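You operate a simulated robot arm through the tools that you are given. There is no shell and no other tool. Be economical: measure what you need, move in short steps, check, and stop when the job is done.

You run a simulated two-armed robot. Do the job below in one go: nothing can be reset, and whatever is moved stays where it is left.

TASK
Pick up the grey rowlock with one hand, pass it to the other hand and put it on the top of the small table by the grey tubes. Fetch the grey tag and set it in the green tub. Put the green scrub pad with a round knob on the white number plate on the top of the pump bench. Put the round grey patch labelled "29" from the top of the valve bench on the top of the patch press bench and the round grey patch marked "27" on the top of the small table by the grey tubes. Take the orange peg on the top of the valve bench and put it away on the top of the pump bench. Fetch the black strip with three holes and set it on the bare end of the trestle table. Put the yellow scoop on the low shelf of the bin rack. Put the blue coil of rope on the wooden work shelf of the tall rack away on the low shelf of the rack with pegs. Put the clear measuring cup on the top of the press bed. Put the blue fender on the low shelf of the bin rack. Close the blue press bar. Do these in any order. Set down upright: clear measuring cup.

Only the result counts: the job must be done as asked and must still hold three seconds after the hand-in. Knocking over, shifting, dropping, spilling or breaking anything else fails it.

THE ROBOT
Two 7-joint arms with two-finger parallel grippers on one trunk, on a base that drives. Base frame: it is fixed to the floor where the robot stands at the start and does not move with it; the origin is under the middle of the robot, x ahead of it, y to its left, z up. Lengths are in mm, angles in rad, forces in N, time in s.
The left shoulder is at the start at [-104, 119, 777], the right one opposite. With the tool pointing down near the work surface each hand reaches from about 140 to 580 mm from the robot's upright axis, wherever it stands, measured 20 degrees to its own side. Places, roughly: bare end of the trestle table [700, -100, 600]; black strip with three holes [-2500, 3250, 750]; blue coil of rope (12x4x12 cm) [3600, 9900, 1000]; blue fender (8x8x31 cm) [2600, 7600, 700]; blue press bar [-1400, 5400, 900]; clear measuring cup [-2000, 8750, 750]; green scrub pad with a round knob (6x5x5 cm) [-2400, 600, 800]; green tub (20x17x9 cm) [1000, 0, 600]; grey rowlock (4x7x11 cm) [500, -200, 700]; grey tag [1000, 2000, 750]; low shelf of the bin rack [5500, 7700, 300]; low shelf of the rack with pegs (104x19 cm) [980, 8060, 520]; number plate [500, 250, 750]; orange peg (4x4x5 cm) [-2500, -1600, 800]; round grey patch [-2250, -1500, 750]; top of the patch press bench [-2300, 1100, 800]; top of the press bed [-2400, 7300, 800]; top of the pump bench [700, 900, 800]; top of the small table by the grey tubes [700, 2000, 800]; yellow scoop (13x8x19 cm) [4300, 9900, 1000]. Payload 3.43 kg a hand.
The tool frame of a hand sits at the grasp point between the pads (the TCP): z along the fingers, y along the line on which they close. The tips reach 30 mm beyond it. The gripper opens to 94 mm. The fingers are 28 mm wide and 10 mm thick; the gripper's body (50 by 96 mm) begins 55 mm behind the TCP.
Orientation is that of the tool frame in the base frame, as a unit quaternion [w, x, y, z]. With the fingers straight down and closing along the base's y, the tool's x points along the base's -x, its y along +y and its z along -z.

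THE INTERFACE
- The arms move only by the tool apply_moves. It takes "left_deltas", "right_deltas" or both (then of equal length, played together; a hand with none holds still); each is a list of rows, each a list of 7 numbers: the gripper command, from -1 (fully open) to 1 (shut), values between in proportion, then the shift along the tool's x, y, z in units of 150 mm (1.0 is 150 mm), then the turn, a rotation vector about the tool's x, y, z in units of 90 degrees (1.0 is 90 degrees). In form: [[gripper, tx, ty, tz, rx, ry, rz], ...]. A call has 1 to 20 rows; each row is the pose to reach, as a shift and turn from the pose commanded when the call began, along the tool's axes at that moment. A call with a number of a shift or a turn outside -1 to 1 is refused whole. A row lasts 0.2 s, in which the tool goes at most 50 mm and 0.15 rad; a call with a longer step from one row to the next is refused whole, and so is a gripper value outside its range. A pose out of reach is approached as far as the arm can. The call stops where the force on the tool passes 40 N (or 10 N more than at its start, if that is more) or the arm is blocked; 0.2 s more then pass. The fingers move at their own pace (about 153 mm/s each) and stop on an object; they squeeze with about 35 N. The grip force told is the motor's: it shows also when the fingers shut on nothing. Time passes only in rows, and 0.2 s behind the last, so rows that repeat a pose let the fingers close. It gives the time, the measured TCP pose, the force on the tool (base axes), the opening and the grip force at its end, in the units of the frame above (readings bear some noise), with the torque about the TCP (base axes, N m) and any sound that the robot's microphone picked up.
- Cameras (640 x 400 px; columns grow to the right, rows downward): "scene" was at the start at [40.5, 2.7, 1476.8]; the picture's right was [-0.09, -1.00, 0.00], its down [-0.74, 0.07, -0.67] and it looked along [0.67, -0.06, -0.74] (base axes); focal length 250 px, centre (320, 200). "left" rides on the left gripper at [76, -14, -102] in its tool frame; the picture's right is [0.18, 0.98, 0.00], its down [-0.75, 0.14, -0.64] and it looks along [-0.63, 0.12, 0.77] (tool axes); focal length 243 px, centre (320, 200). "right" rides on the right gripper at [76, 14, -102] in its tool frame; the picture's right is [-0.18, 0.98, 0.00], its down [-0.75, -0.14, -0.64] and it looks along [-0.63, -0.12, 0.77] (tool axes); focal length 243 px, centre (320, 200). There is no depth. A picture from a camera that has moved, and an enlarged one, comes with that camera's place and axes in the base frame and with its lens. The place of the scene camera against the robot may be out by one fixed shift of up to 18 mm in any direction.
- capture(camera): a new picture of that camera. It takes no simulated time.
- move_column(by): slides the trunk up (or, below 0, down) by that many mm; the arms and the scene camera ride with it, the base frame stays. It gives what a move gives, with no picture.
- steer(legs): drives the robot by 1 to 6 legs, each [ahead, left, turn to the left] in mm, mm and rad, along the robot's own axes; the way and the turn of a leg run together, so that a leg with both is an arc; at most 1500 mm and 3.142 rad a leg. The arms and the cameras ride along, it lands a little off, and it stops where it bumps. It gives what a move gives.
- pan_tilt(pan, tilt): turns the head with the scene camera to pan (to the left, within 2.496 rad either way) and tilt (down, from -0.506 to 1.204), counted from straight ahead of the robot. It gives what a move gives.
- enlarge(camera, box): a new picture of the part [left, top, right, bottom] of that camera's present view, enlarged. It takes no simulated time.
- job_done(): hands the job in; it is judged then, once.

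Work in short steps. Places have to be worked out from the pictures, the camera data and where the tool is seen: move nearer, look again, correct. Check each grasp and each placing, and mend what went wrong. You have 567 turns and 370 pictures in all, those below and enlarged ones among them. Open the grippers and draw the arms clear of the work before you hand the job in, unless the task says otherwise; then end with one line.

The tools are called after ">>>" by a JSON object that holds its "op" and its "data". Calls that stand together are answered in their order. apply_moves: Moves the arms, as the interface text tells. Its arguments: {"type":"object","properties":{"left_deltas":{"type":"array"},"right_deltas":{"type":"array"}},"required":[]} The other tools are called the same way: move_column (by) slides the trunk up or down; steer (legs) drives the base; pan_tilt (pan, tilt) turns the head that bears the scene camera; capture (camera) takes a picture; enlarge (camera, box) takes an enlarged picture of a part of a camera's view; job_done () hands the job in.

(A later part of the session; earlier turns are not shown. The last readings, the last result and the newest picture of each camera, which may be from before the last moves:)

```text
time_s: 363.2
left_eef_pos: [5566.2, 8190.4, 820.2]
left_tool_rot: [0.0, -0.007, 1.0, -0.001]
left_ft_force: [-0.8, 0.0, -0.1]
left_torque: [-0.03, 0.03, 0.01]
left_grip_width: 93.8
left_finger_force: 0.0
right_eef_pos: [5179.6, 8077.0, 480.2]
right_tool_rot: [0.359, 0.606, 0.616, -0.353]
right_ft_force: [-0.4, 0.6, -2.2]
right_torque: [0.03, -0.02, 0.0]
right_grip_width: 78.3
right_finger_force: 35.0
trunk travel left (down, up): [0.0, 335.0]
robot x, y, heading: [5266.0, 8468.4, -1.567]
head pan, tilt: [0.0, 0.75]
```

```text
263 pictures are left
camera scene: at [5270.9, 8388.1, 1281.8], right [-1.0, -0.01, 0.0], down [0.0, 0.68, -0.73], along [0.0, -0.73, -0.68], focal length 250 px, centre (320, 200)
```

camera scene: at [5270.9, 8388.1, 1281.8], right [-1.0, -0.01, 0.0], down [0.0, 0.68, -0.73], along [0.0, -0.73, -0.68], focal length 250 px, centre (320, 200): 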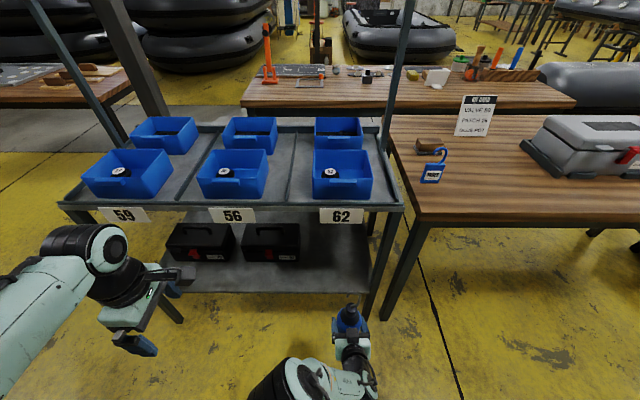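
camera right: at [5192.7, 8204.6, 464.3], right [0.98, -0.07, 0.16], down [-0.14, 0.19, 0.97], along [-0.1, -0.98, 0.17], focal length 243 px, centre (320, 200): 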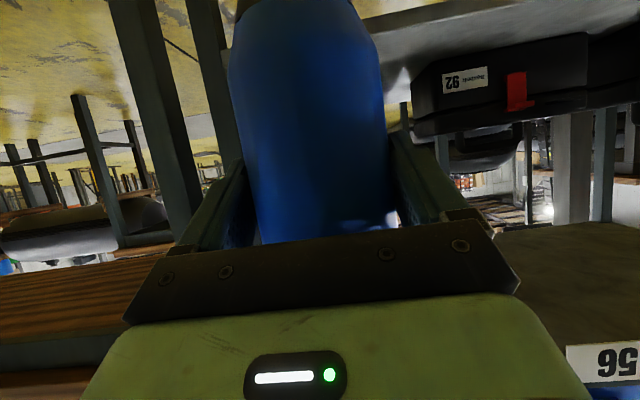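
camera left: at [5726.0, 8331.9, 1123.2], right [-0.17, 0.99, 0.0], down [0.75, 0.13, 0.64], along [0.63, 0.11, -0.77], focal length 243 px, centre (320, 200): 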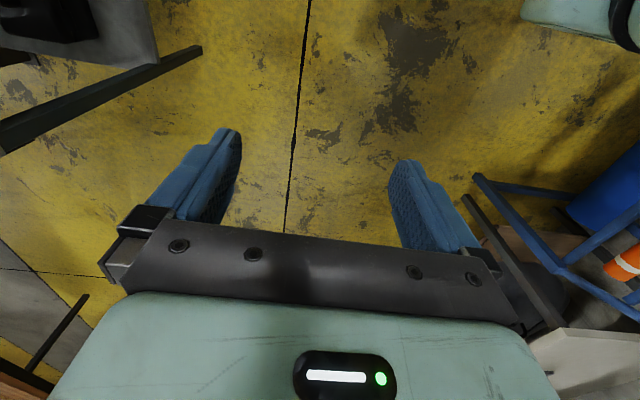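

The entry height suits: loop top ~663 under the labels at ~737, base ~354 above the shelf at ~318. I drive 150 mm ahead, then extend the arm 120 mm.

>>> {"op": "steer", "data": {"legs": [[150, 0, 0]]}}

>>> {"op": "apply_moves", "data": {"right_deltas": [[1, -0.08, 0, 0.14, 0, 0, 0], [1, -0.16, 0, 0.28, 0, 0, 0], [1, -0.24, 0, 0.42, 0, 0, 0], [1, -0.32, 0, 0.56, 0, 0, 0], [1, -0.4, 0, 0.69, 0, 0, 0]]}}

>>> {"op": "capture", "data": {"camera": "right"}}

>>> {"op": "capture", "data": {"camera": "scene"}}

```text
time_s: 364.6
left_eef_pos: [5566.8, 8042.2, 820.8]
left_tool_rot: [0.001, -0.008, 1.0, 0.0]
left_ft_force: [0.0, 0.0, 0.0]
left_torque: [0.01, 0.01, -0.02]
left_grip_width: 94.0
left_finger_force: 0.0
right_eef_pos: [5181.2, 7930.3, 480.4]
right_tool_rot: [0.359, 0.606, 0.616, -0.354]
right_ft_force: [0.3, -0.4, -3.5]
right_torque: [0.05, 0.03, 0.02]
right_grip_width: 78.1
right_finger_force: 35.0
trunk travel left (down, up): [0.0, 335.0]
robot x, y, heading: [5268.6, 8317.9, -1.563]
head pan, tilt: [0.0, 0.75]
```

```text
time_s: 365.8
left_eef_pos: [5567.1, 8043.1, 820.8]
left_tool_rot: [0.0, -0.008, 1.0, 0.0]
left_ft_force: [-0.4, 1.0, 0.6]
left_torque: [-0.01, 0.02, 0.02]
left_grip_width: 93.8
left_finger_force: 0.0
right_eef_pos: [5181.2, 7810.2, 482.3]
right_tool_rot: [0.358, 0.606, 0.616, -0.354]
right_ft_force: [0.1, -0.6, -3.4]
right_torque: [0.0, 0.03, -0.03]
right_grip_width: 78.7
right_finger_force: 35.0
trunk travel left (down, up): [0.0, 335.0]
robot x, y, heading: [5269.7, 8317.1, -1.558]
head pan, tilt: [0.0, 0.75]
```

```text
262 pictures are left
camera right: at [5194.2, 7937.2, 465.9], right [0.98, -0.08, 0.16], down [-0.14, 0.18, 0.97], along [-0.1, -0.98, 0.17], focal length 243 px, centre (320, 200)
```

right: 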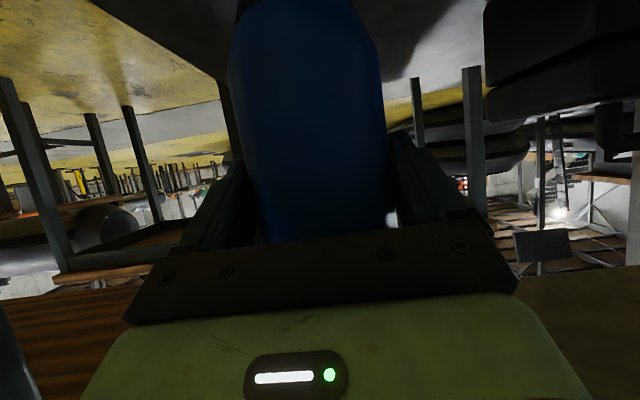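

```text
261 pictures are left
camera scene: at [5271.8, 8240.9, 1281.8], right [-1.0, -0.01, 0.0], down [0.0, 0.68, -0.73], along [0.01, -0.73, -0.68], focal length 250 px, centre (320, 200)
```

scene: 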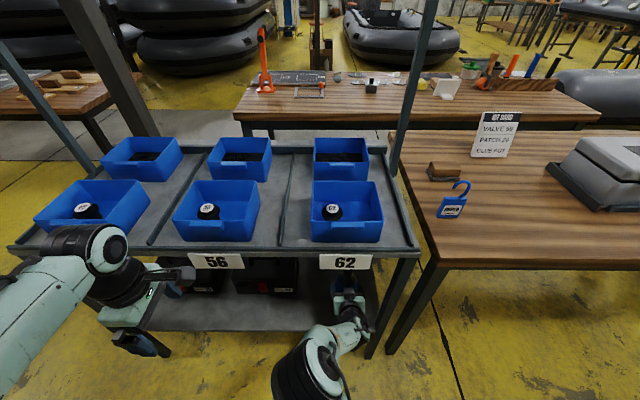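

The fender is inside, over the free shelf area. I lower slowly toward contact.

>>> {"op": "apply_moves", "data": {"right_deltas": [[1, 0.058, 0, 0.033, 0, 0, 0], [1, 0.115, 0, 0.067, 0, 0, 0], [1, 0.15, 0, 0.087, 0, 0, 0], [1, 0.173, 0, 0.1, 0, 0, 0], [1, 0.196, 0, 0.113, 0, 0, 0], [1, 0.219, 0, 0.126, 0, 0, 0]]}}

```text
time_s: 367.2
left_eef_pos: [5566.5, 8043.3, 820.5]
left_tool_rot: [0.001, -0.008, 1.0, 0.0]
left_ft_force: [-0.2, -0.6, 0.2]
left_torque: [-0.01, -0.03, -0.02]
left_grip_width: 94.2
left_finger_force: 0.1
right_eef_pos: [5183.1, 7810.2, 442.9]
right_tool_rot: [0.359, 0.606, 0.616, -0.354]
right_ft_force: [-0.3, -0.7, -3.0]
right_torque: [-0.01, 0.02, -0.01]
right_grip_width: 78.4
right_finger_force: 34.9
trunk travel left (down, up): [0.0, 335.0]
robot x, y, heading: [5264.0, 8321.8, -1.561]
head pan, tilt: [0.0, 0.75]
```

>>> {"op": "apply_moves", "data": {"right_deltas": [[1, 0.023, 0, 0.013, 0, 0, 0], [1, 0.046, 0, 0.026, 0, 0, 0], [1, 0.069, 0, 0.04, 0, 0, 0], [1, 0.092, 0, 0.053, 0, 0, 0], [1, 0.115, 0, 0.066, 0, 0, 0], [1, 0.138, 0, 0.08, 0, 0, 0]]}}

>>> {"op": "capture", "data": {"camera": "right"}}

```text
time_s: 368.6
left_eef_pos: [5565.5, 8045.6, 822.0]
left_tool_rot: [0.001, -0.008, 1.0, -0.001]
left_ft_force: [-0.5, 0.4, 0.3]
left_torque: [0.0, 0.04, 0.0]
left_grip_width: 93.9
left_finger_force: 0.1
right_eef_pos: [5184.0, 7814.3, 428.3]
right_tool_rot: [0.359, 0.606, 0.615, -0.356]
right_ft_force: [-4.5, -5.1, 26.6]
right_torque: [-0.17, 0.01, -0.02]
right_grip_width: 77.7
right_finger_force: 34.4
right hand out of reach, approached as far as the arm can: row 5, 6
trunk travel left (down, up): [0.0, 335.0]
robot x, y, heading: [5271.2, 8320.0, -1.56]
head pan, tilt: [0.0, 0.75]
```

```text
260 pictures are left
camera right: at [5197.4, 7940.5, 412.5], right [0.98, -0.08, 0.16], down [-0.14, 0.19, 0.97], along [-0.1, -0.98, 0.18], focal length 243 px, centre (320, 200)
```

right: 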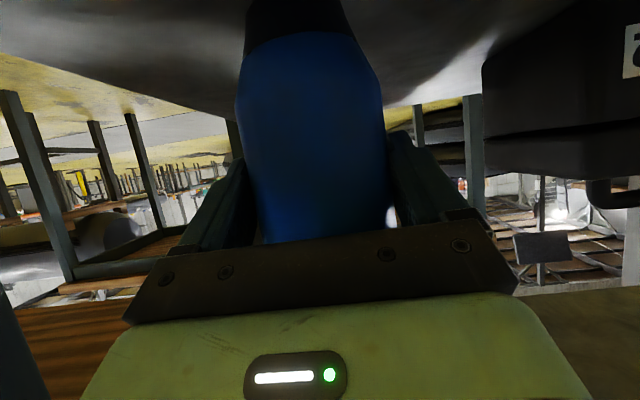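

Contact at 27 N — it stands on the shelf. I ease up, open, and withdraw straight back.

>>> {"op": "apply_moves", "data": {"right_deltas": [[1, -0.04, 0, -0.023, 0, 0, 0], [0.0, -0.04, 0, -0.023, 0, 0, 0], [-1, -0.04, 0, -0.023, 0, 0, 0], [-1, -0.04, 0, -0.023, 0, 0, 0], [-1, -0.04, 0, -0.25, 0, 0, 0], [-1, -0.0, 0, -0.5, 0, 0, 0], [-1, 0.0, 0, -0.75, 0, 0, 0], [-1, 0.1, 0, -1, 0, 0, 0]]}}

>>> {"op": "capture", "data": {"camera": "right"}}

>>> {"op": "steer", "data": {"legs": [[-250, 0, 0]]}}

>>> {"op": "capture", "data": {"camera": "scene"}}

```text
time_s: 370.4
left_eef_pos: [5566.4, 8045.3, 820.6]
left_tool_rot: [0.001, -0.008, 1.0, -0.001]
left_ft_force: [0.0, -0.6, -0.4]
left_torque: [-0.01, 0.0, 0.0]
left_grip_width: 94.0
left_finger_force: 0.1
right_eef_pos: [5184.7, 7954.0, 485.6]
right_tool_rot: [0.358, 0.606, 0.616, -0.353]
right_ft_force: [0.9, -0.6, -0.2]
right_torque: [0.02, -0.01, 0.03]
right_grip_width: 94.0
right_finger_force: 0.1
trunk travel left (down, up): [0.0, 335.0]
robot x, y, heading: [5267.9, 8321.5, -1.566]
head pan, tilt: [0.0, 0.75]
```

```text
259 pictures are left
camera right: at [5197.5, 8079.9, 470.9], right [0.98, -0.07, 0.16], down [-0.14, 0.19, 0.97], along [-0.1, -0.98, 0.17], focal length 243 px, centre (320, 200)
```

right: 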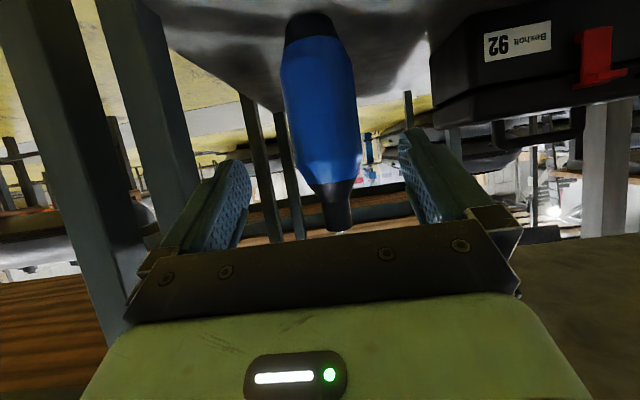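

```text
time_s: 372.2
left_eef_pos: [5565.6, 8297.8, 820.6]
left_tool_rot: [0.001, -0.008, 1.0, -0.001]
left_ft_force: [0.6, 0.1, 0.6]
left_torque: [0.0, -0.04, -0.02]
left_grip_width: 93.9
left_finger_force: 0.2
right_eef_pos: [5183.6, 8208.3, 485.7]
right_tool_rot: [0.36, 0.605, 0.616, -0.353]
right_ft_force: [-0.4, 0.0, 0.7]
right_torque: [-0.01, 0.0, 0.0]
right_grip_width: 94.0
right_finger_force: 0.0
trunk travel left (down, up): [0.0, 335.0]
robot x, y, heading: [5266.8, 8578.2, -1.565]
head pan, tilt: [0.0, 0.75]
```

```text
258 pictures are left
camera scene: at [5270.1, 8495.4, 1281.9], right [-1.0, -0.01, 0.0], down [-0.01, 0.68, -0.73], along [0.01, -0.73, -0.68], focal length 250 px, centre (320, 200)
```

scene: 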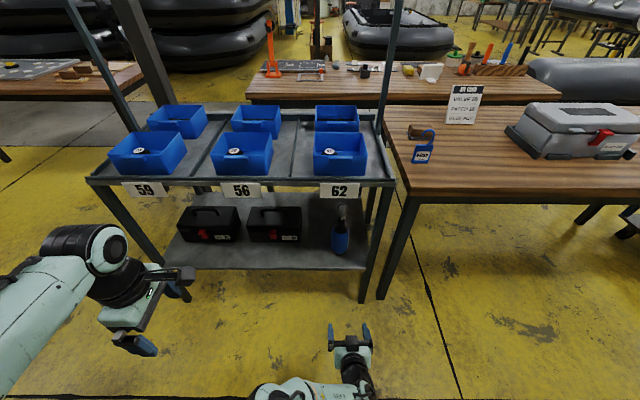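

The fender stands on the low shelf, and there's room for the scoop beside it. I raise the trunk, reset the right hand, and drive back to the tall rack facing north at x≈4146.

>>> {"op": "apply_moves", "data": {"right_deltas": [[-1, -0.15, 0, -0.1, 0, 0.09, 0], [-1, -0.3, 0, -0.2, 0, 0.18, 0], [-1, -0.45, 0, -0.3, 0, 0.27, 0], [-1, -0.6, 0, -0.4, 0, 0.36, 0], [-1, -0.75, 0, -0.5, 0, 0.45, 0], [-1, -0.87, 0, -0.5, 0, 0.54, 0], [-1, -0.87, 0, -0.5, 0, 0.63, 0], [-1, -0.87, 0, -0.5, 0, 0.667, 0]]}}

>>> {"op": "move_column", "data": {"by": 200}}

>>> {"op": "steer", "data": {"legs": [[0, 0, -1.57], [1120, 0, 0], [0, 0, -1.57], [250, 0, 0]]}}

>>> {"op": "capture", "data": {"camera": "scene"}}

>>> {"op": "capture", "data": {"camera": "right"}}

```text
time_s: 374.0
left_eef_pos: [5565.2, 8296.9, 820.6]
left_tool_rot: [0.002, -0.008, 1.0, 0.0]
left_ft_force: [-0.7, 0.4, 0.1]
left_torque: [0.03, 0.01, 0.01]
left_grip_width: 94.0
left_finger_force: 0.2
right_eef_pos: [5184.7, 8206.9, 636.7]
right_tool_rot: [0.002, 0.701, 0.714, -0.002]
right_ft_force: [-0.4, -0.6, -0.1]
right_torque: [0.0, 0.02, -0.01]
right_grip_width: 94.3
right_finger_force: 0.0
trunk travel left (down, up): [0.0, 335.0]
robot x, y, heading: [5264.3, 8574.8, -1.561]
head pan, tilt: [0.0, 0.75]
```

```text
time_s: 376.2
left_eef_pos: [5565.0, 8297.6, 1020.9]
left_tool_rot: [0.001, -0.007, 1.0, 0.0]
left_ft_force: [-0.5, 0.2, -0.1]
left_torque: [0.01, 0.02, 0.01]
left_grip_width: 93.9
left_finger_force: 0.0
right_eef_pos: [5184.0, 8207.6, 836.4]
right_tool_rot: [0.002, 0.701, 0.713, -0.003]
right_ft_force: [0.2, 0.4, 0.5]
right_torque: [0.01, -0.03, 0.03]
right_grip_width: 94.1
right_finger_force: 0.0
trunk travel left (down, up): [-200.0, 135.0]
robot x, y, heading: [5265.5, 8574.5, -1.562]
head pan, tilt: [0.0, 0.75]
```

```text
time_s: 390.9
left_eef_pos: [3879.0, 9127.5, 1020.9]
left_tool_rot: [0.0, 1.0, -0.01, -0.002]
left_ft_force: [-0.3, 0.5, -0.4]
left_torque: [0.01, -0.01, 0.0]
left_grip_width: 94.3
left_finger_force: 0.0
right_eef_pos: [4264.0, 9203.5, 836.2]
right_tool_rot: [0.002, -0.701, 0.713, 0.003]
right_ft_force: [0.9, 0.9, -0.1]
right_torque: [0.02, -0.01, 0.02]
right_grip_width: 94.1
right_finger_force: 0.0
trunk travel left (down, up): [-200.0, 135.0]
robot x, y, heading: [4167.8, 8844.2, 1.546]
head pan, tilt: [0.0, 0.75]
```

```text
257 pictures are left
camera scene: at [4174.4, 8892.5, 1483.2], right [1.0, -0.03, 0.0], down [-0.02, -0.68, -0.73], along [0.02, 0.73, -0.68], focal length 250 px, centre (320, 200)
```

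scene: 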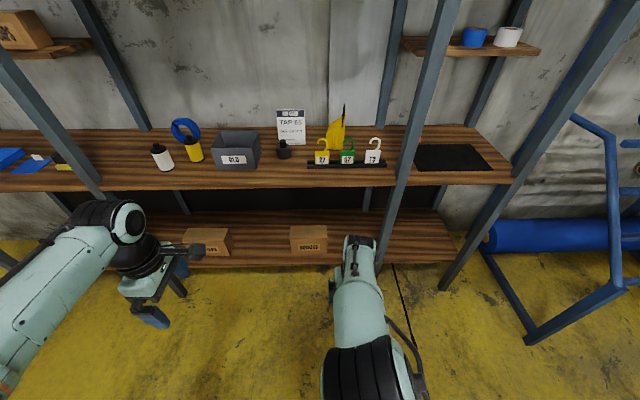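

```text
256 pictures are left
camera right: at [4248.8, 9126.8, 938.8], right [-0.98, 0.2, 0.0], down [0.15, 0.75, 0.65], along [0.13, 0.63, -0.76], focal length 243 px, centre (320, 200)
```

right: 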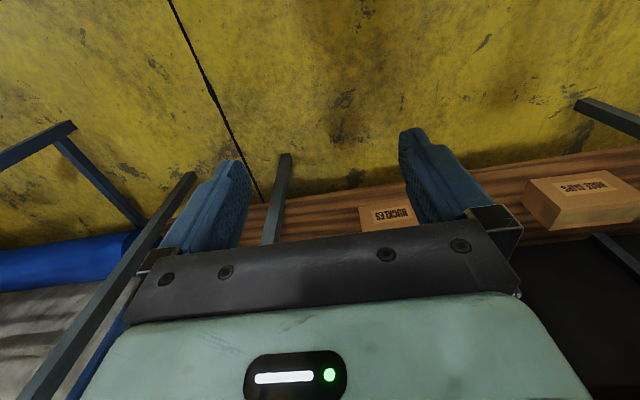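

>>> {"op": "enlarge", "data": {"camera": "scene", "box": [270, 85, 430, 185]}}

>>> {"op": "apply_moves", "data": {"right_deltas": [[-1, 0, 0, -0.3, 0, 0, 0], [-1, 0, 0, -0.6, 0, 0, 0], [-1, 0, 0, -0.9, 0, 0, 0], [-1, 0, 0, -1, 0, 0, 0]]}}

>>> {"op": "apply_moves", "data": {"right_deltas": [[-1, 0, 0, -0.3, 0, 0, 0], [-1, 0, 0, -0.6, 0, 0, 0], [-1, 0, 0, -0.9, 0, 0, 0], [-1, 0, 0, -1, 0, 0, 0]]}}

>>> {"op": "capture", "data": {"camera": "right"}}

```text
4.00 times, centred on (350, 135) of scene
camera zoom: at [4174.4, 8892.5, 1483.2], right [1.0, -0.03, 0.0], down [-0.02, -0.68, -0.73], along [0.02, 0.73, -0.68], focal length 999 px, centre (200, 460)
```

zoom: 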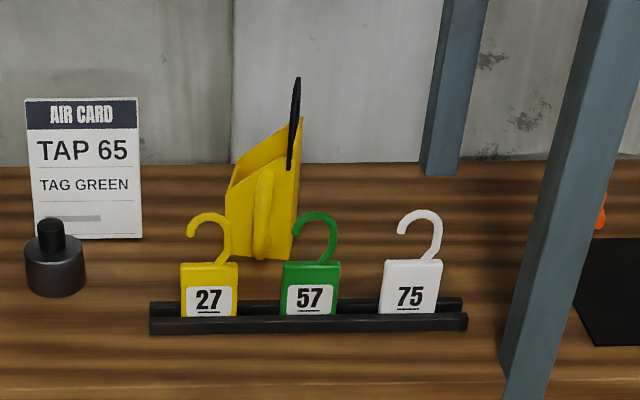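

```text
time_s: 391.9
left_eef_pos: [3879.3, 9127.0, 1020.4]
left_tool_rot: [0.0, 1.0, -0.009, -0.001]
left_ft_force: [0.9, -0.1, 0.6]
left_torque: [-0.01, -0.02, -0.01]
left_grip_width: 93.9
left_finger_force: 0.1
right_eef_pos: [4262.9, 9201.0, 989.0]
right_tool_rot: [0.004, -0.701, 0.713, 0.002]
right_ft_force: [-0.7, 0.5, -0.3]
right_torque: [-0.03, 0.03, 0.01]
right_grip_width: 94.0
right_finger_force: 0.0
trunk travel left (down, up): [-200.0, 135.0]
robot x, y, heading: [4167.8, 8839.1, 1.547]
head pan, tilt: [0.0, 0.75]
```

```text
time_s: 392.9
left_eef_pos: [3880.6, 9126.4, 1021.1]
left_tool_rot: [-0.001, 1.0, -0.01, -0.001]
left_ft_force: [0.5, 0.5, -0.3]
left_torque: [0.0, 0.0, -0.01]
left_grip_width: 93.9
left_finger_force: 0.0
right_eef_pos: [4264.2, 9200.6, 1137.4]
right_tool_rot: [0.003, -0.701, 0.713, 0.003]
right_ft_force: [0.3, -0.4, -0.6]
right_torque: [-0.01, -0.02, 0.02]
right_grip_width: 94.0
right_finger_force: 0.0
trunk travel left (down, up): [-200.0, 135.0]
robot x, y, heading: [4170.2, 8844.7, 1.544]
head pan, tilt: [0.0, 0.75]
```

```text
254 pictures are left
camera right: at [4249.1, 9123.3, 1239.6], right [-0.98, 0.2, 0.0], down [0.15, 0.75, 0.65], along [0.13, 0.64, -0.76], focal length 243 px, centre (320, 200)
```

right: 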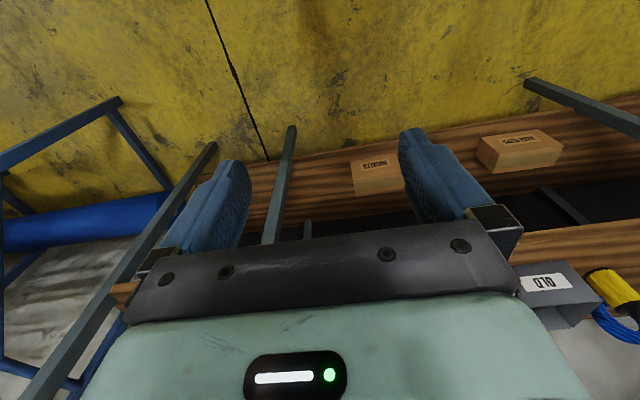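

The scoop stands with its handle toward me, behind a lock rack whose hooks reach z≈1064, so I'll grip the handle from above. I drive 330 mm closer with the right hand high.

>>> {"op": "steer", "data": {"legs": [[0, 0, 0.024], [330, 0, 0]]}}

>>> {"op": "capture", "data": {"camera": "right"}}

>>> {"op": "capture", "data": {"camera": "scene"}}

```text
time_s: 395.5
left_eef_pos: [3872.9, 9450.9, 1021.7]
left_tool_rot: [0.0, 1.0, 0.004, -0.001]
left_ft_force: [0.0, -0.5, 0.6]
left_torque: [-0.03, 0.04, 0.05]
left_grip_width: 94.1
left_finger_force: 0.1
right_eef_pos: [4254.4, 9536.9, 1137.5]
right_tool_rot: [-0.004, 0.709, -0.705, -0.003]
right_ft_force: [0.1, -0.2, 0.3]
right_torque: [0.02, -0.02, -0.03]
right_grip_width: 94.1
right_finger_force: 0.0
trunk travel left (down, up): [-200.0, 135.0]
robot x, y, heading: [4171.8, 9168.5, 1.571]
head pan, tilt: [0.0, 0.75]
```

```text
253 pictures are left
camera right: at [4241.8, 9458.1, 1239.2], right [-0.98, 0.18, 0.0], down [0.14, 0.75, 0.65], along [0.11, 0.64, -0.76], focal length 243 px, centre (320, 200)
```

right: 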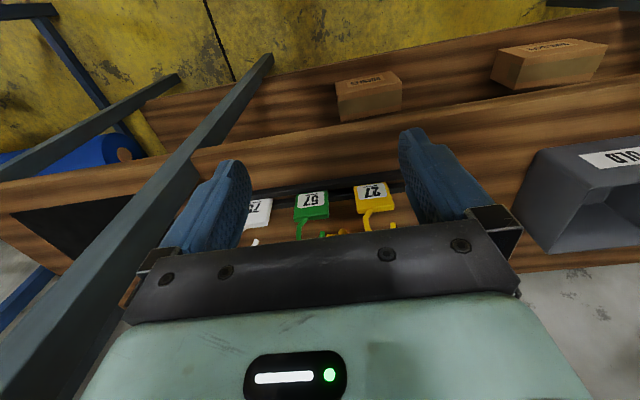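

```text
252 pictures are left
camera scene: at [4174.0, 9224.5, 1483.2], right [1.0, 0.0, 0.0], down [0.0, -0.68, -0.73], along [0.0, 0.73, -0.68], focal length 250 px, centre (320, 200)
```

scene: 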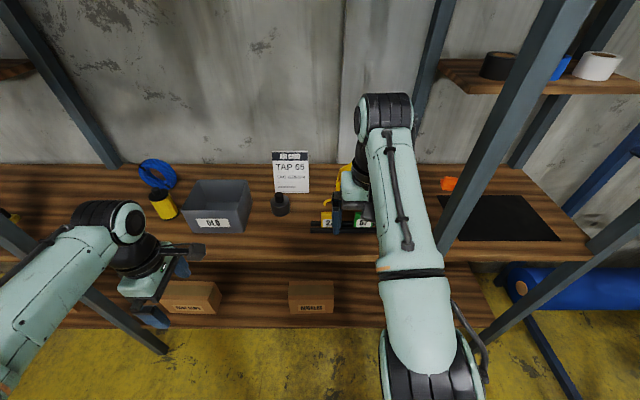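

The hand blocks its own camera's view of the scoop. I raise it and pull it back so the camera can see over it.

>>> {"op": "apply_moves", "data": {"right_deltas": [[-1, 0.15, 0, -0.25, 0, 0, 0], [-1, 0.3, 0, -0.5, 0, 0, 0], [-1, 0.45, 0, -0.75, 0, 0, 0], [-1, 0.6, 0, -1, 0, 0, 0]]}}

>>> {"op": "enlarge", "data": {"camera": "right", "box": [220, 100, 420, 240]}}

>>> {"op": "enlarge", "data": {"camera": "scene", "box": [280, 130, 440, 250]}}

```text
time_s: 396.5
left_eef_pos: [3873.6, 9450.0, 1021.5]
left_tool_rot: [-0.002, 1.0, 0.003, -0.002]
left_ft_force: [0.2, -0.6, 0.4]
left_torque: [0.06, 0.02, 0.02]
left_grip_width: 94.2
left_finger_force: 0.0
right_eef_pos: [4267.8, 9440.1, 1193.1]
right_tool_rot: [0.009, -0.702, 0.712, 0.013]
right_ft_force: [0.2, -0.6, 0.7]
right_torque: [0.06, 0.02, -0.01]
right_grip_width: 93.9
right_finger_force: 0.1
right hand out of reach, approached as far as the arm can: row 1, 2, 3, 4
trunk travel left (down, up): [-200.0, 135.0]
robot x, y, heading: [4172.4, 9172.3, 1.57]
head pan, tilt: [0.0, 0.75]
```

```text
2.86 times, centred on (320, 170) of right
camera zoom: at [4253.1, 9360.8, 1293.7], right [-0.98, 0.2, 0.01], down [0.15, 0.73, 0.66], along [0.12, 0.65, -0.75], focal length 693 px, centre (320, 286)
```

zoom: 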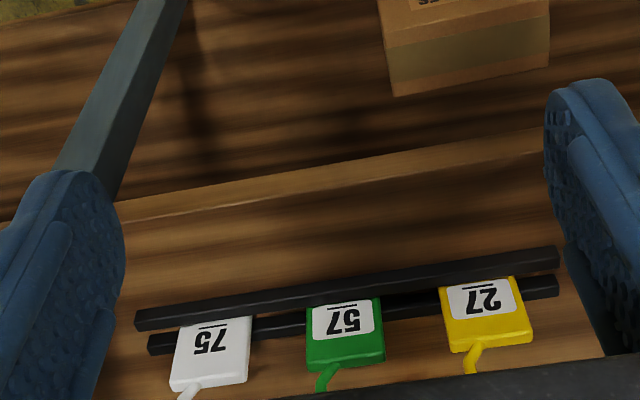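

```text
3.33 times, centred on (360, 190) of scene
camera zoom: at [4175.1, 9220.8, 1483.4], right [1.0, 0.0, 0.0], down [0.0, -0.68, -0.73], along [0.0, 0.73, -0.68], focal length 832 px, centre (187, 233)
```

zoom: 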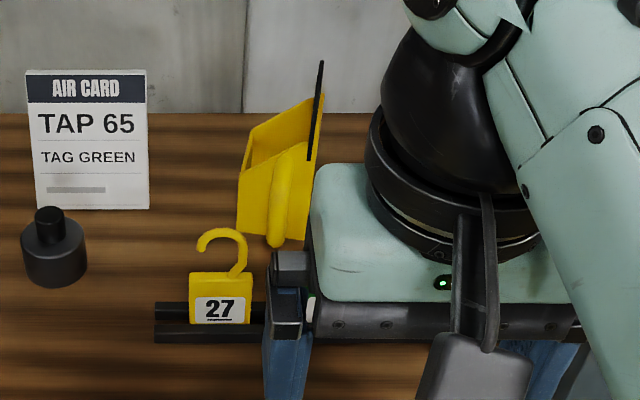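

The tool-down view doesn't reach the scoop. I raise the trunk 100 mm and pitch the hand 40° forward so its camera looks ahead.

>>> {"op": "move_column", "data": {"by": 100}}

>>> {"op": "apply_moves", "data": {"right_deltas": [[-1, -0.2, 0, 0, 0, 0, 0], [-1, -0.45, 0, 0, 0, -0.08, 0], [-1, -0.67, 0, 0, 0, -0.16, 0], [-1, -0.67, 0, 0.1, 0, -0.25, 0], [-1, -0.67, 0, 0.2, 0, -0.34, 0], [-1, -0.67, 0, 0.3, 0, -0.42, 0], [-1, -0.67, 0, 0.4, 0, -0.444, 0]]}}

>>> {"op": "capture", "data": {"camera": "right"}}

>>> {"op": "capture", "data": {"camera": "scene"}}

```text
time_s: 397.8
left_eef_pos: [3872.9, 9450.3, 1120.4]
left_tool_rot: [-0.001, 1.0, 0.004, -0.002]
left_ft_force: [-0.2, 0.3, -0.1]
left_torque: [0.01, -0.02, 0.01]
left_grip_width: 93.9
left_finger_force: 0.0
right_eef_pos: [4263.4, 9441.0, 1290.0]
right_tool_rot: [-0.003, 0.71, -0.704, -0.004]
right_ft_force: [-0.8, -0.7, 0.0]
right_torque: [-0.03, 0.02, -0.05]
right_grip_width: 94.3
right_finger_force: 0.0
trunk travel left (down, up): [-300.0, 35.0]
robot x, y, heading: [4166.9, 9173.5, 1.57]
head pan, tilt: [0.0, 0.75]
```

```text
time_s: 399.4
left_eef_pos: [3872.3, 9451.3, 1120.5]
left_tool_rot: [-0.001, 1.0, 0.004, -0.001]
left_ft_force: [0.0, 0.0, -0.3]
left_torque: [0.0, 0.02, 0.03]
left_grip_width: 94.0
left_finger_force: 0.1
right_eef_pos: [4262.7, 9542.8, 1232.2]
right_tool_rot: [-0.245, 0.666, -0.661, -0.245]
right_ft_force: [0.6, -0.1, 0.1]
right_torque: [-0.02, 0.0, 0.0]
right_grip_width: 94.1
right_finger_force: 0.1
trunk travel left (down, up): [-300.0, 35.0]
robot x, y, heading: [4170.3, 9177.2, 1.565]
head pan, tilt: [0.0, 0.75]
```

```text
249 pictures are left
camera right: at [4249.2, 9417.8, 1261.4], right [-0.98, 0.13, 0.12], down [0.14, 0.16, 0.98], along [0.11, 0.98, -0.17], focal length 243 px, centre (320, 200)
```

right: 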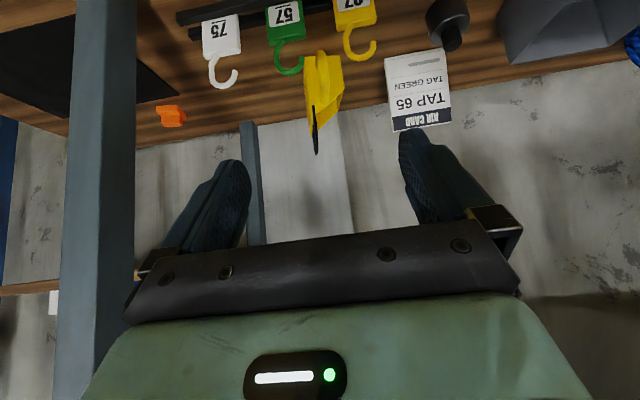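

```text
248 pictures are left
camera scene: at [4174.1, 9221.6, 1586.7], right [1.0, 0.0, 0.0], down [0.0, -0.68, -0.73], along [0.0, 0.73, -0.68], focal length 250 px, centre (320, 200)
```

scene: 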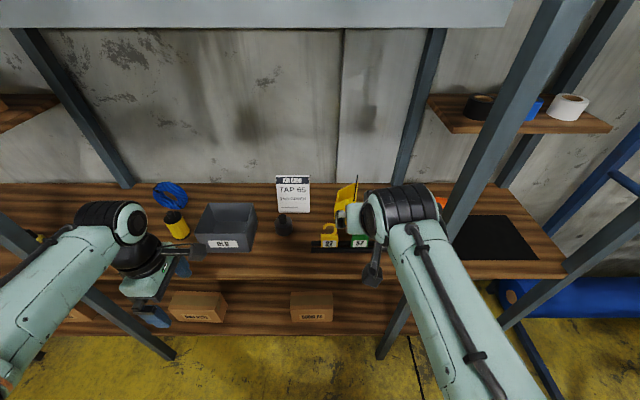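

>>> {"op": "enlarge", "data": {"camera": "right", "box": [220, 0, 420, 160]}}

>>> {"op": "enlarge", "data": {"camera": "scene", "box": [300, 160, 420, 260]}}

```text
2.50 times, centred on (320, 80) of right
camera zoom: at [4249.2, 9417.8, 1261.4], right [-0.98, 0.13, 0.12], down [0.14, 0.16, 0.98], along [0.11, 0.98, -0.17], focal length 606 px, centre (320, 500)
```

zoom: 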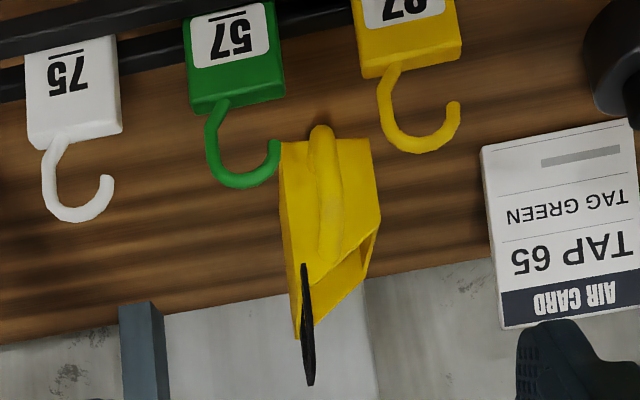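

```text
4.00 times, centred on (360, 210) of scene
camera zoom: at [4174.1, 9221.6, 1586.7], right [1.0, 0.0, 0.0], down [0.0, -0.68, -0.73], along [0.0, 0.73, -0.68], focal length 999 px, centre (160, 160)
```

zoom: 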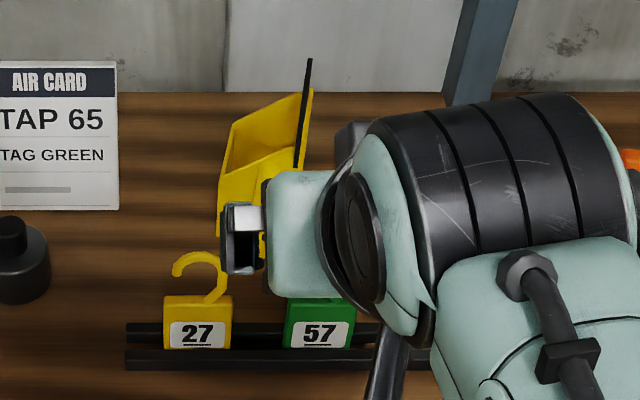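

The scoop's handle is a vertical bar facing me, and its base is around y≈9775 if the shelf is at z≈950. I move the pitched hand closer, above the lock hooks, to refine.

>>> {"op": "apply_moves", "data": {"right_deltas": [[-1, -0.05, 0, 0.25, 0, 0, 0], [-1, -0.1, 0, 0.5, 0, 0, 0], [-1, -0.15, 0, 0.75, 0, 0, 0], [-1, -0.19, 0, 1, 0, 0, 0]]}}

>>> {"op": "enlarge", "data": {"camera": "right", "box": [220, 0, 420, 240]}}

```text
time_s: 400.4
left_eef_pos: [3873.0, 9453.0, 1120.4]
left_tool_rot: [0.0, 1.0, 0.004, -0.001]
left_ft_force: [0.2, 0.2, -0.1]
left_torque: [-0.03, -0.01, 0.0]
left_grip_width: 94.0
left_finger_force: 0.2
right_eef_pos: [4262.9, 9663.4, 1136.2]
right_tool_rot: [-0.245, 0.665, -0.661, -0.245]
right_ft_force: [0.0, 0.5, 0.3]
right_torque: [-0.01, -0.01, 0.02]
right_grip_width: 93.8
right_finger_force: 0.0
trunk travel left (down, up): [-300.0, 35.0]
robot x, y, heading: [4171.8, 9173.6, 1.569]
head pan, tilt: [0.0, 0.75]
```

```text
1.67 times, centred on (320, 120) of right
camera zoom: at [4250.2, 9537.7, 1166.1], right [-0.98, 0.13, 0.12], down [0.14, 0.16, 0.98], along [0.11, 0.98, -0.17], focal length 404 px, centre (320, 333)
```

zoom: 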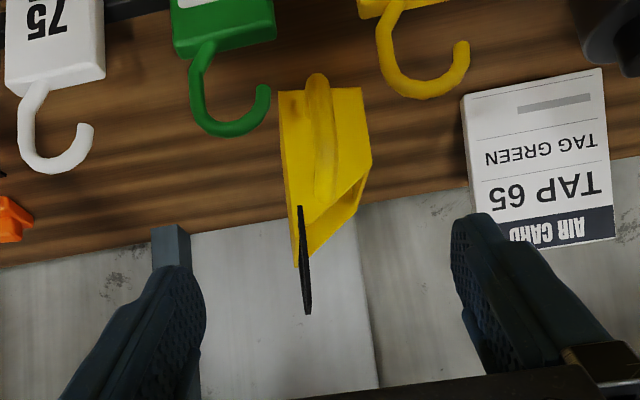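

Triangulation puts the handle at [4262, ~9785], z 950–1023, 15 mm thick. A vertical tool clears the hooks best, so I straighten the hand and drive 65 mm closer.

>>> {"op": "apply_moves", "data": {"right_deltas": [[-0.1, -0.15, 0, -0.2, 0, 0.09, 0], [-0.1, -0.3, 0, -0.36, 0, 0.18, 0], [-0.1, -0.3, 0, -0.36, 0, 0.27, 0], [-0.1, -0.3, 0, -0.36, 0, 0.36, 0], [-0.1, -0.3, 0, -0.36, 0, 0.444, 0], [-0.1, -0.3, 0, -0.36, 0, 0.444, 0]]}}

>>> {"op": "steer", "data": {"legs": [[65, 0, 0]]}}

>>> {"op": "enlarge", "data": {"camera": "scene", "box": [280, 130, 440, 250]}}

```text
time_s: 401.8
left_eef_pos: [3873.0, 9451.3, 1120.4]
left_tool_rot: [-0.001, 1.0, 0.004, 0.0]
left_ft_force: [-0.7, 0.1, -0.3]
left_torque: [0.0, 0.0, -0.01]
left_grip_width: 94.3
left_finger_force: 0.0
right_eef_pos: [4256.2, 9606.7, 1189.3]
right_tool_rot: [-0.003, 0.71, -0.704, -0.002]
right_ft_force: [0.4, 0.7, -0.8]
right_torque: [0.01, 0.02, -0.01]
right_grip_width: 51.5
right_finger_force: 0.2
right hand out of reach, approached as far as the arm can: row 3, 4, 5, 6
trunk travel left (down, up): [-300.0, 35.0]
robot x, y, heading: [4170.7, 9174.0, 1.568]
head pan, tilt: [0.0, 0.75]
```

```text
time_s: 402.8
left_eef_pos: [3873.3, 9517.8, 1121.5]
left_tool_rot: [0.0, 1.0, 0.002, -0.001]
left_ft_force: [0.9, 0.4, -0.5]
left_torque: [-0.01, 0.02, -0.01]
left_grip_width: 94.1
left_finger_force: 0.0
right_eef_pos: [4256.3, 9672.7, 1189.1]
right_tool_rot: [-0.004, 0.71, -0.704, -0.003]
right_ft_force: [-0.9, 0.7, 0.8]
right_torque: [0.0, 0.01, -0.02]
right_grip_width: 51.8
right_finger_force: 0.0
trunk travel left (down, up): [-300.0, 35.0]
robot x, y, heading: [4179.1, 9240.2, 1.571]
head pan, tilt: [0.0, 0.75]
```

```text
3.33 times, centred on (360, 190) of scene
camera zoom: at [4174.1, 9288.1, 1586.5], right [1.0, 0.0, 0.0], down [0.0, -0.68, -0.73], along [0.0, 0.73, -0.68], focal length 832 px, centre (187, 233)
```

zoom: 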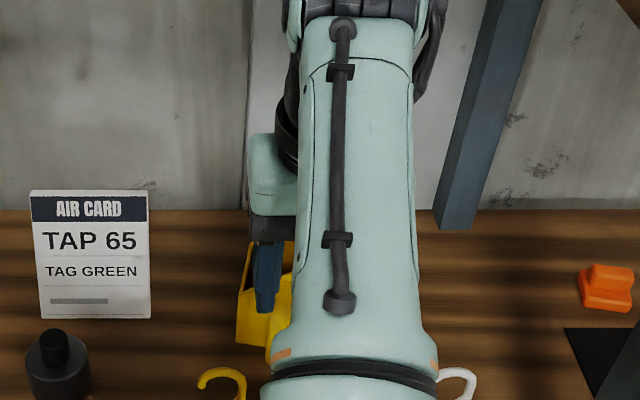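

With the tool vertical at this height the reach is ~510 mm, so I raise the trunk the last 35 mm and use a slight 10° pitch while moving over the handle.

>>> {"op": "move_column", "data": {"by": 35}}

>>> {"op": "apply_moves", "data": {"right_deltas": [[-0.1, -0.15, -0.02, 0.15, 0, -0.03, 0], [-0.1, -0.3, -0.04, 0.3, 0, -0.06, 0], [-0.1, -0.45, -0.04, 0.45, 0, -0.09, 0], [-0.1, -0.55, -0.04, 0.6, 0, -0.111, 0], [-0.1, -0.6, -0.04, 0.7, 0, -0.111, 0]]}}

>>> {"op": "capture", "data": {"camera": "right"}}

```text
time_s: 403.6
left_eef_pos: [3873.4, 9517.6, 1157.1]
left_tool_rot: [0.0, 1.0, 0.003, -0.001]
left_ft_force: [0.1, -0.4, 0.1]
left_torque: [0.04, 0.05, 0.01]
left_grip_width: 94.0
left_finger_force: 0.1
right_eef_pos: [4256.2, 9671.9, 1225.1]
right_tool_rot: [-0.003, 0.709, -0.705, -0.003]
right_ft_force: [-0.5, -1.2, 0.8]
right_torque: [0.04, -0.01, 0.0]
right_grip_width: 51.8
right_finger_force: 0.0
trunk travel left (down, up): [-335.0, 0.0]
robot x, y, heading: [4171.0, 9237.3, 1.57]
head pan, tilt: [0.0, 0.75]
```

```text
time_s: 404.8
left_eef_pos: [3872.7, 9518.2, 1157.2]
left_tool_rot: [-0.001, 1.0, 0.003, -0.001]
left_ft_force: [-0.1, -0.1, -0.2]
left_torque: [-0.02, 0.01, -0.03]
left_grip_width: 94.0
left_finger_force: 0.0
right_eef_pos: [4263.2, 9764.9, 1120.4]
right_tool_rot: [-0.065, 0.706, -0.702, -0.065]
right_ft_force: [-0.5, -0.5, -0.3]
right_torque: [0.02, -0.02, 0.01]
right_grip_width: 51.8
right_finger_force: 0.1
trunk travel left (down, up): [-335.0, 0.0]
robot x, y, heading: [4169.5, 9238.4, 1.568]
head pan, tilt: [0.0, 0.75]
```

```text
243 pictures are left
camera right: at [4250.3, 9669.4, 1207.7], right [-0.98, 0.17, 0.03], down [0.14, 0.62, 0.77], along [0.11, 0.76, -0.64], focal length 243 px, centre (320, 200)
```

right: 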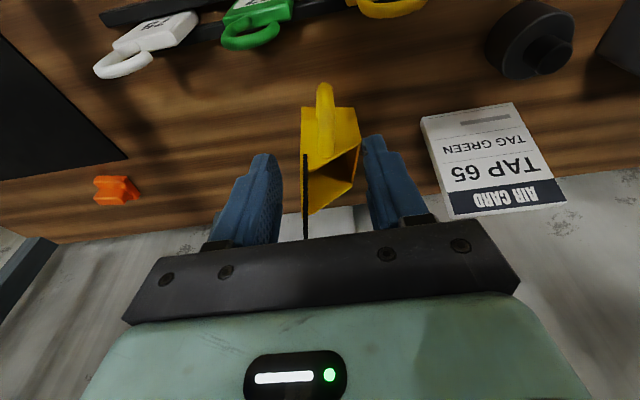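

The handle is straight along the tool axis. I descend 114 mm to TCP z≈1008 and close on it.

>>> {"op": "apply_moves", "data": {"right_deltas": [[-0.1, 0, 0, 0.25, 0, 0, 0], [-0.1, 0, 0, 0.45, 0, 0, 0], [-0.1, 0, 0, 0.6, 0, 0, 0], [-0.1, 0, 0, 0.7, 0, 0, 0], [-0.1, 0, 0, 0.76, 0, 0, 0], [1, 0, 0, 0.76, 0, 0, 0], [1, 0, 0, 0.76, 0, 0, 0], [1, 0, 0, 0.76, 0, 0, 0]]}}

>>> {"op": "capture", "data": {"camera": "right"}}

```text
time_s: 406.6
left_eef_pos: [3873.9, 9517.5, 1155.4]
left_tool_rot: [-0.001, 1.0, 0.003, -0.001]
left_ft_force: [0.2, 0.0, 0.4]
left_torque: [0.0, 0.02, 0.02]
left_grip_width: 94.2
left_finger_force: 0.0
right_eef_pos: [4256.5, 9780.5, 1015.8]
right_tool_rot: [-0.065, 0.706, -0.702, -0.066]
right_ft_force: [0.0, -0.3, 1.0]
right_torque: [0.0, 0.03, 0.02]
right_grip_width: 0.0
right_finger_force: 33.4
right hand out of reach, approached as far as the arm can: row 3, 4, 5, 6, 7, 8
trunk travel left (down, up): [-335.0, 0.0]
robot x, y, heading: [4168.0, 9239.7, 1.573]
head pan, tilt: [0.0, 0.75]
```

```text
242 pictures are left
camera right: at [4242.1, 9685.7, 1103.2], right [-0.98, 0.17, 0.03], down [0.14, 0.62, 0.77], along [0.11, 0.76, -0.64], focal length 243 px, centre (320, 200)
```

right: 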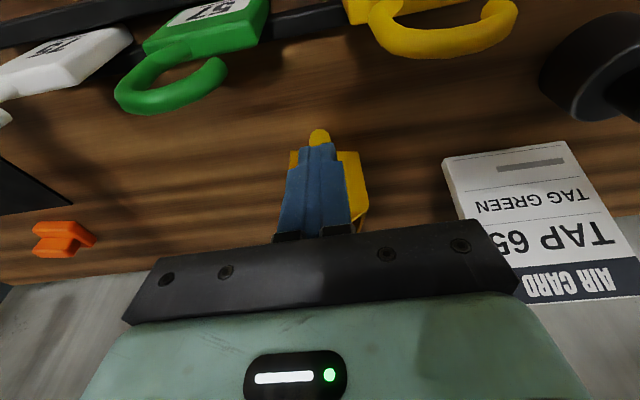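

The fingers closed in front of the handle, about 20–25 mm short. I lift, reopen, and drive 40 mm closer.

>>> {"op": "apply_moves", "data": {"right_deltas": [[1, 0, 0, -0.2, 0, 0, 0], [1, 0, 0, -0.4, 0, 0, 0], [-0.1, 0, 0, -0.6, 0, 0, 0], [-0.1, 0, 0, -0.7, 0, 0, 0]]}}

>>> {"op": "steer", "data": {"legs": [[45, 0, 0]]}}

>>> {"op": "capture", "data": {"camera": "right"}}

```text
time_s: 407.6
left_eef_pos: [3874.1, 9518.0, 1156.0]
left_tool_rot: [-0.001, 1.0, 0.004, -0.001]
left_ft_force: [0.5, 0.2, 0.4]
left_torque: [-0.03, 0.0, -0.05]
left_grip_width: 93.9
left_finger_force: 0.1
right_eef_pos: [4255.4, 9761.3, 1120.3]
right_tool_rot: [-0.065, 0.707, -0.701, -0.066]
right_ft_force: [0.5, 0.0, 0.0]
right_torque: [0.0, 0.0, 0.0]
right_grip_width: 52.0
right_finger_force: 0.0
trunk travel left (down, up): [-335.0, 0.0]
robot x, y, heading: [4167.3, 9241.2, 1.566]
head pan, tilt: [0.0, 0.75]
```

```text
time_s: 408.5
left_eef_pos: [3872.7, 9559.1, 1155.3]
left_tool_rot: [0.0, 1.0, 0.003, 0.0]
left_ft_force: [0.0, 0.1, 0.7]
left_torque: [0.01, 0.01, 0.0]
left_grip_width: 94.0
left_finger_force: 0.1
right_eef_pos: [4255.8, 9804.2, 1118.1]
right_tool_rot: [-0.065, 0.707, -0.701, -0.066]
right_ft_force: [-0.8, 0.1, -0.9]
right_torque: [-0.01, -0.01, 0.01]
right_grip_width: 51.6
right_finger_force: 0.0
trunk travel left (down, up): [-335.0, 0.0]
robot x, y, heading: [4170.5, 9280.5, 1.571]
head pan, tilt: [0.0, 0.75]
```

```text
241 pictures are left
camera right: at [4242.4, 9708.9, 1206.0], right [-0.98, 0.17, 0.03], down [0.14, 0.62, 0.77], along [0.11, 0.76, -0.64], focal length 243 px, centre (320, 200)
```

right: 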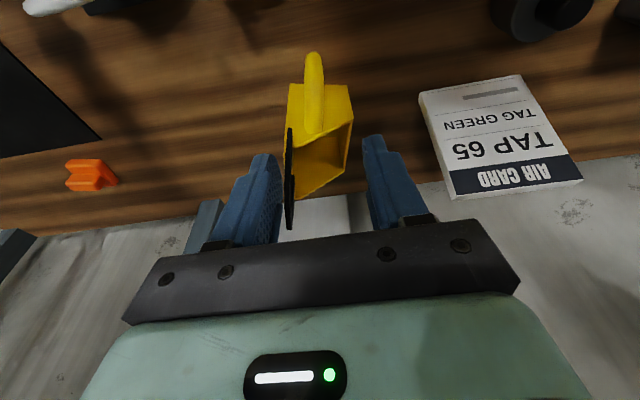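

The handle is now at y≈9805 with the scoop wall behind it at y≈9825. I lower with a small backward correction to [4257, 9798, 1000] and close.

>>> {"op": "apply_moves", "data": {"right_deltas": [[-0.1, 0.05, -0.01, 0.25, 0, 0, 0], [-0.1, 0.1, -0.01, 0.45, 0, 0, 0], [-0.1, 0.14, -0.01, 0.6, 0, 0, 0], [-0.1, 0.17, -0.01, 0.7, 0, 0, 0], [-0.1, 0.18, -0.01, 0.77, 0, 0, 0], [1, 0.18, -0.01, 0.77, 0, 0, 0], [1, 0.18, -0.01, 0.77, 0, 0, 0], [1, 0.18, -0.01, 0.77, 0, 0, 0]]}}

>>> {"op": "capture", "data": {"camera": "right"}}

```text
time_s: 410.3
left_eef_pos: [3873.0, 9562.9, 1155.9]
left_tool_rot: [-0.001, 1.0, 0.004, 0.0]
left_ft_force: [-0.4, -0.3, -0.3]
left_torque: [-0.02, 0.01, 0.0]
left_grip_width: 94.0
left_finger_force: 0.1
right_eef_pos: [4258.1, 9801.0, 1000.0]
right_tool_rot: [-0.065, 0.707, -0.701, -0.066]
right_ft_force: [1.2, 1.7, 2.9]
right_torque: [0.22, 0.09, -0.05]
right_grip_width: 17.4
right_finger_force: 35.3
trunk travel left (down, up): [-335.0, 0.0]
robot x, y, heading: [4169.5, 9284.8, 1.565]
head pan, tilt: [0.0, 0.75]
```

```text
240 pictures are left
camera right: at [4244.2, 9707.1, 1087.7], right [-0.98, 0.17, 0.03], down [0.14, 0.62, 0.77], along [0.11, 0.76, -0.64], focal length 243 px, centre (320, 200)
```

right: 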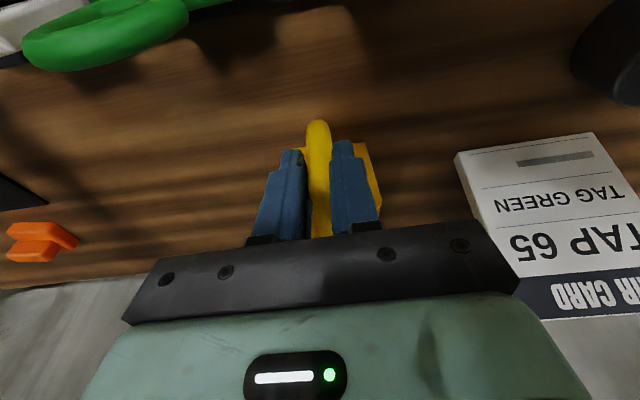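

The handle is gripped (17 mm). I lift 110 mm straight up.

>>> {"op": "apply_moves", "data": {"right_deltas": [[1, -0.03, 0, -0.15, 0, 0, 0], [1, -0.06, 0, -0.3, 0, 0, 0], [1, -0.08, 0, -0.45, 0, 0, 0], [1, -0.11, 0, -0.6, 0, 0, 0], [1, -0.133, 0, -0.72, 0, 0, 0], [1, -0.133, 0, -0.72, 0, 0, 0]]}}

>>> {"op": "capture", "data": {"camera": "right"}}

>>> {"op": "capture", "data": {"camera": "scene"}}

```text
time_s: 411.7
left_eef_pos: [3872.8, 9561.8, 1156.0]
left_tool_rot: [-0.001, 1.0, 0.004, 0.0]
left_ft_force: [0.0, -0.3, -0.2]
left_torque: [0.02, 0.03, -0.01]
left_grip_width: 94.0
left_finger_force: 0.0
right_eef_pos: [4256.8, 9800.4, 1110.4]
right_tool_rot: [-0.065, 0.707, -0.701, -0.066]
right_ft_force: [0.2, 0.2, -0.9]
right_torque: [-0.12, 0.01, 0.0]
right_grip_width: 17.4
right_finger_force: 34.9
trunk travel left (down, up): [-335.0, 0.0]
robot x, y, heading: [4171.8, 9280.2, 1.573]
head pan, tilt: [0.0, 0.75]
```

```text
239 pictures are left
camera right: at [4245.7, 9706.3, 1197.6], right [-0.98, 0.17, 0.03], down [0.14, 0.62, 0.77], along [0.11, 0.76, -0.64], focal length 243 px, centre (320, 200)
```

right: 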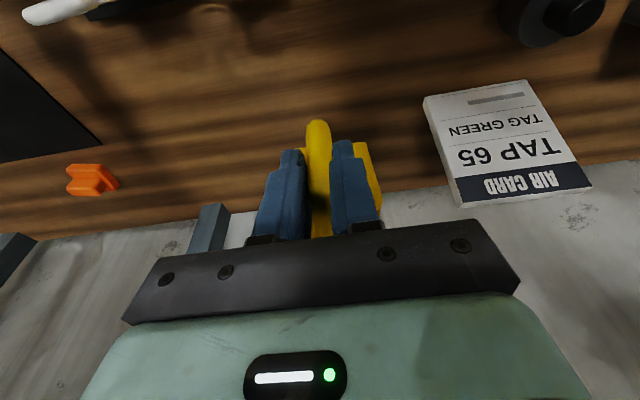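

```text
238 pictures are left
camera scene: at [4174.2, 9331.4, 1622.1], right [1.0, 0.0, 0.0], down [0.0, -0.68, -0.73], along [0.0, 0.73, -0.68], focal length 250 px, centre (320, 200)
```

scene: 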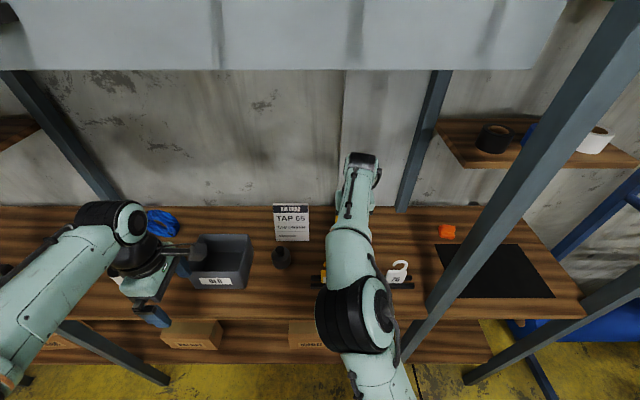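

The scoop is held. I raise it further while drawing back (to ~z 1195) so its base clears the lock hooks, then back the base out.

>>> {"op": "apply_moves", "data": {"right_deltas": [[1, 0.1, 0, -0.13, 0, 0, 0], [1, 0.2, 0, -0.25, 0, 0, 0], [1, 0.3, 0, -0.37, 0, 0, 0], [1, 0.4, 0, -0.48, 0, 0, 0], [1, 0.5, 0, -0.59, 0, 0, 0], [1, 0.585, 0, -0.685, 0, 0, 0], [1, 0.585, 0, -0.685, 0, 0, 0]]}}

>>> {"op": "capture", "data": {"camera": "right"}}

```text
time_s: 413.3
left_eef_pos: [3872.8, 9562.2, 1157.2]
left_tool_rot: [-0.001, 1.0, 0.004, 0.0]
left_ft_force: [-0.8, -0.6, -0.4]
left_torque: [0.01, 0.01, 0.02]
left_grip_width: 94.3
left_finger_force: 0.1
right_eef_pos: [4258.4, 9693.5, 1195.7]
right_tool_rot: [-0.065, 0.707, -0.701, -0.065]
right_ft_force: [0.6, 0.4, -1.5]
right_torque: [-0.13, -0.02, 0.04]
right_grip_width: 17.4
right_finger_force: 35.1
trunk travel left (down, up): [-335.0, 0.0]
robot x, y, heading: [4170.1, 9286.6, 1.568]
head pan, tilt: [0.0, 0.75]
```

```text
237 pictures are left
camera right: at [4246.0, 9600.7, 1282.8], right [-0.98, 0.17, 0.03], down [0.14, 0.62, 0.77], along [0.11, 0.76, -0.64], focal length 243 px, centre (320, 200)
```

right: 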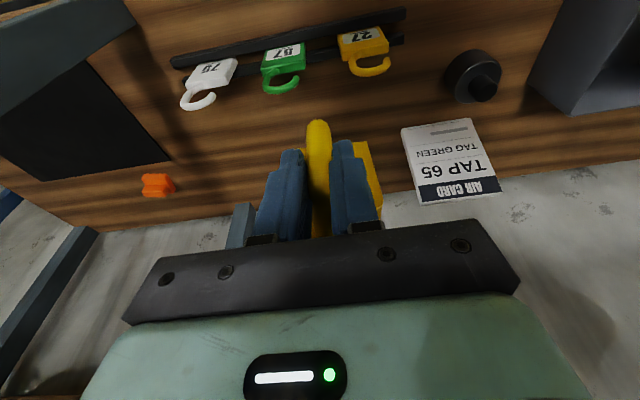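

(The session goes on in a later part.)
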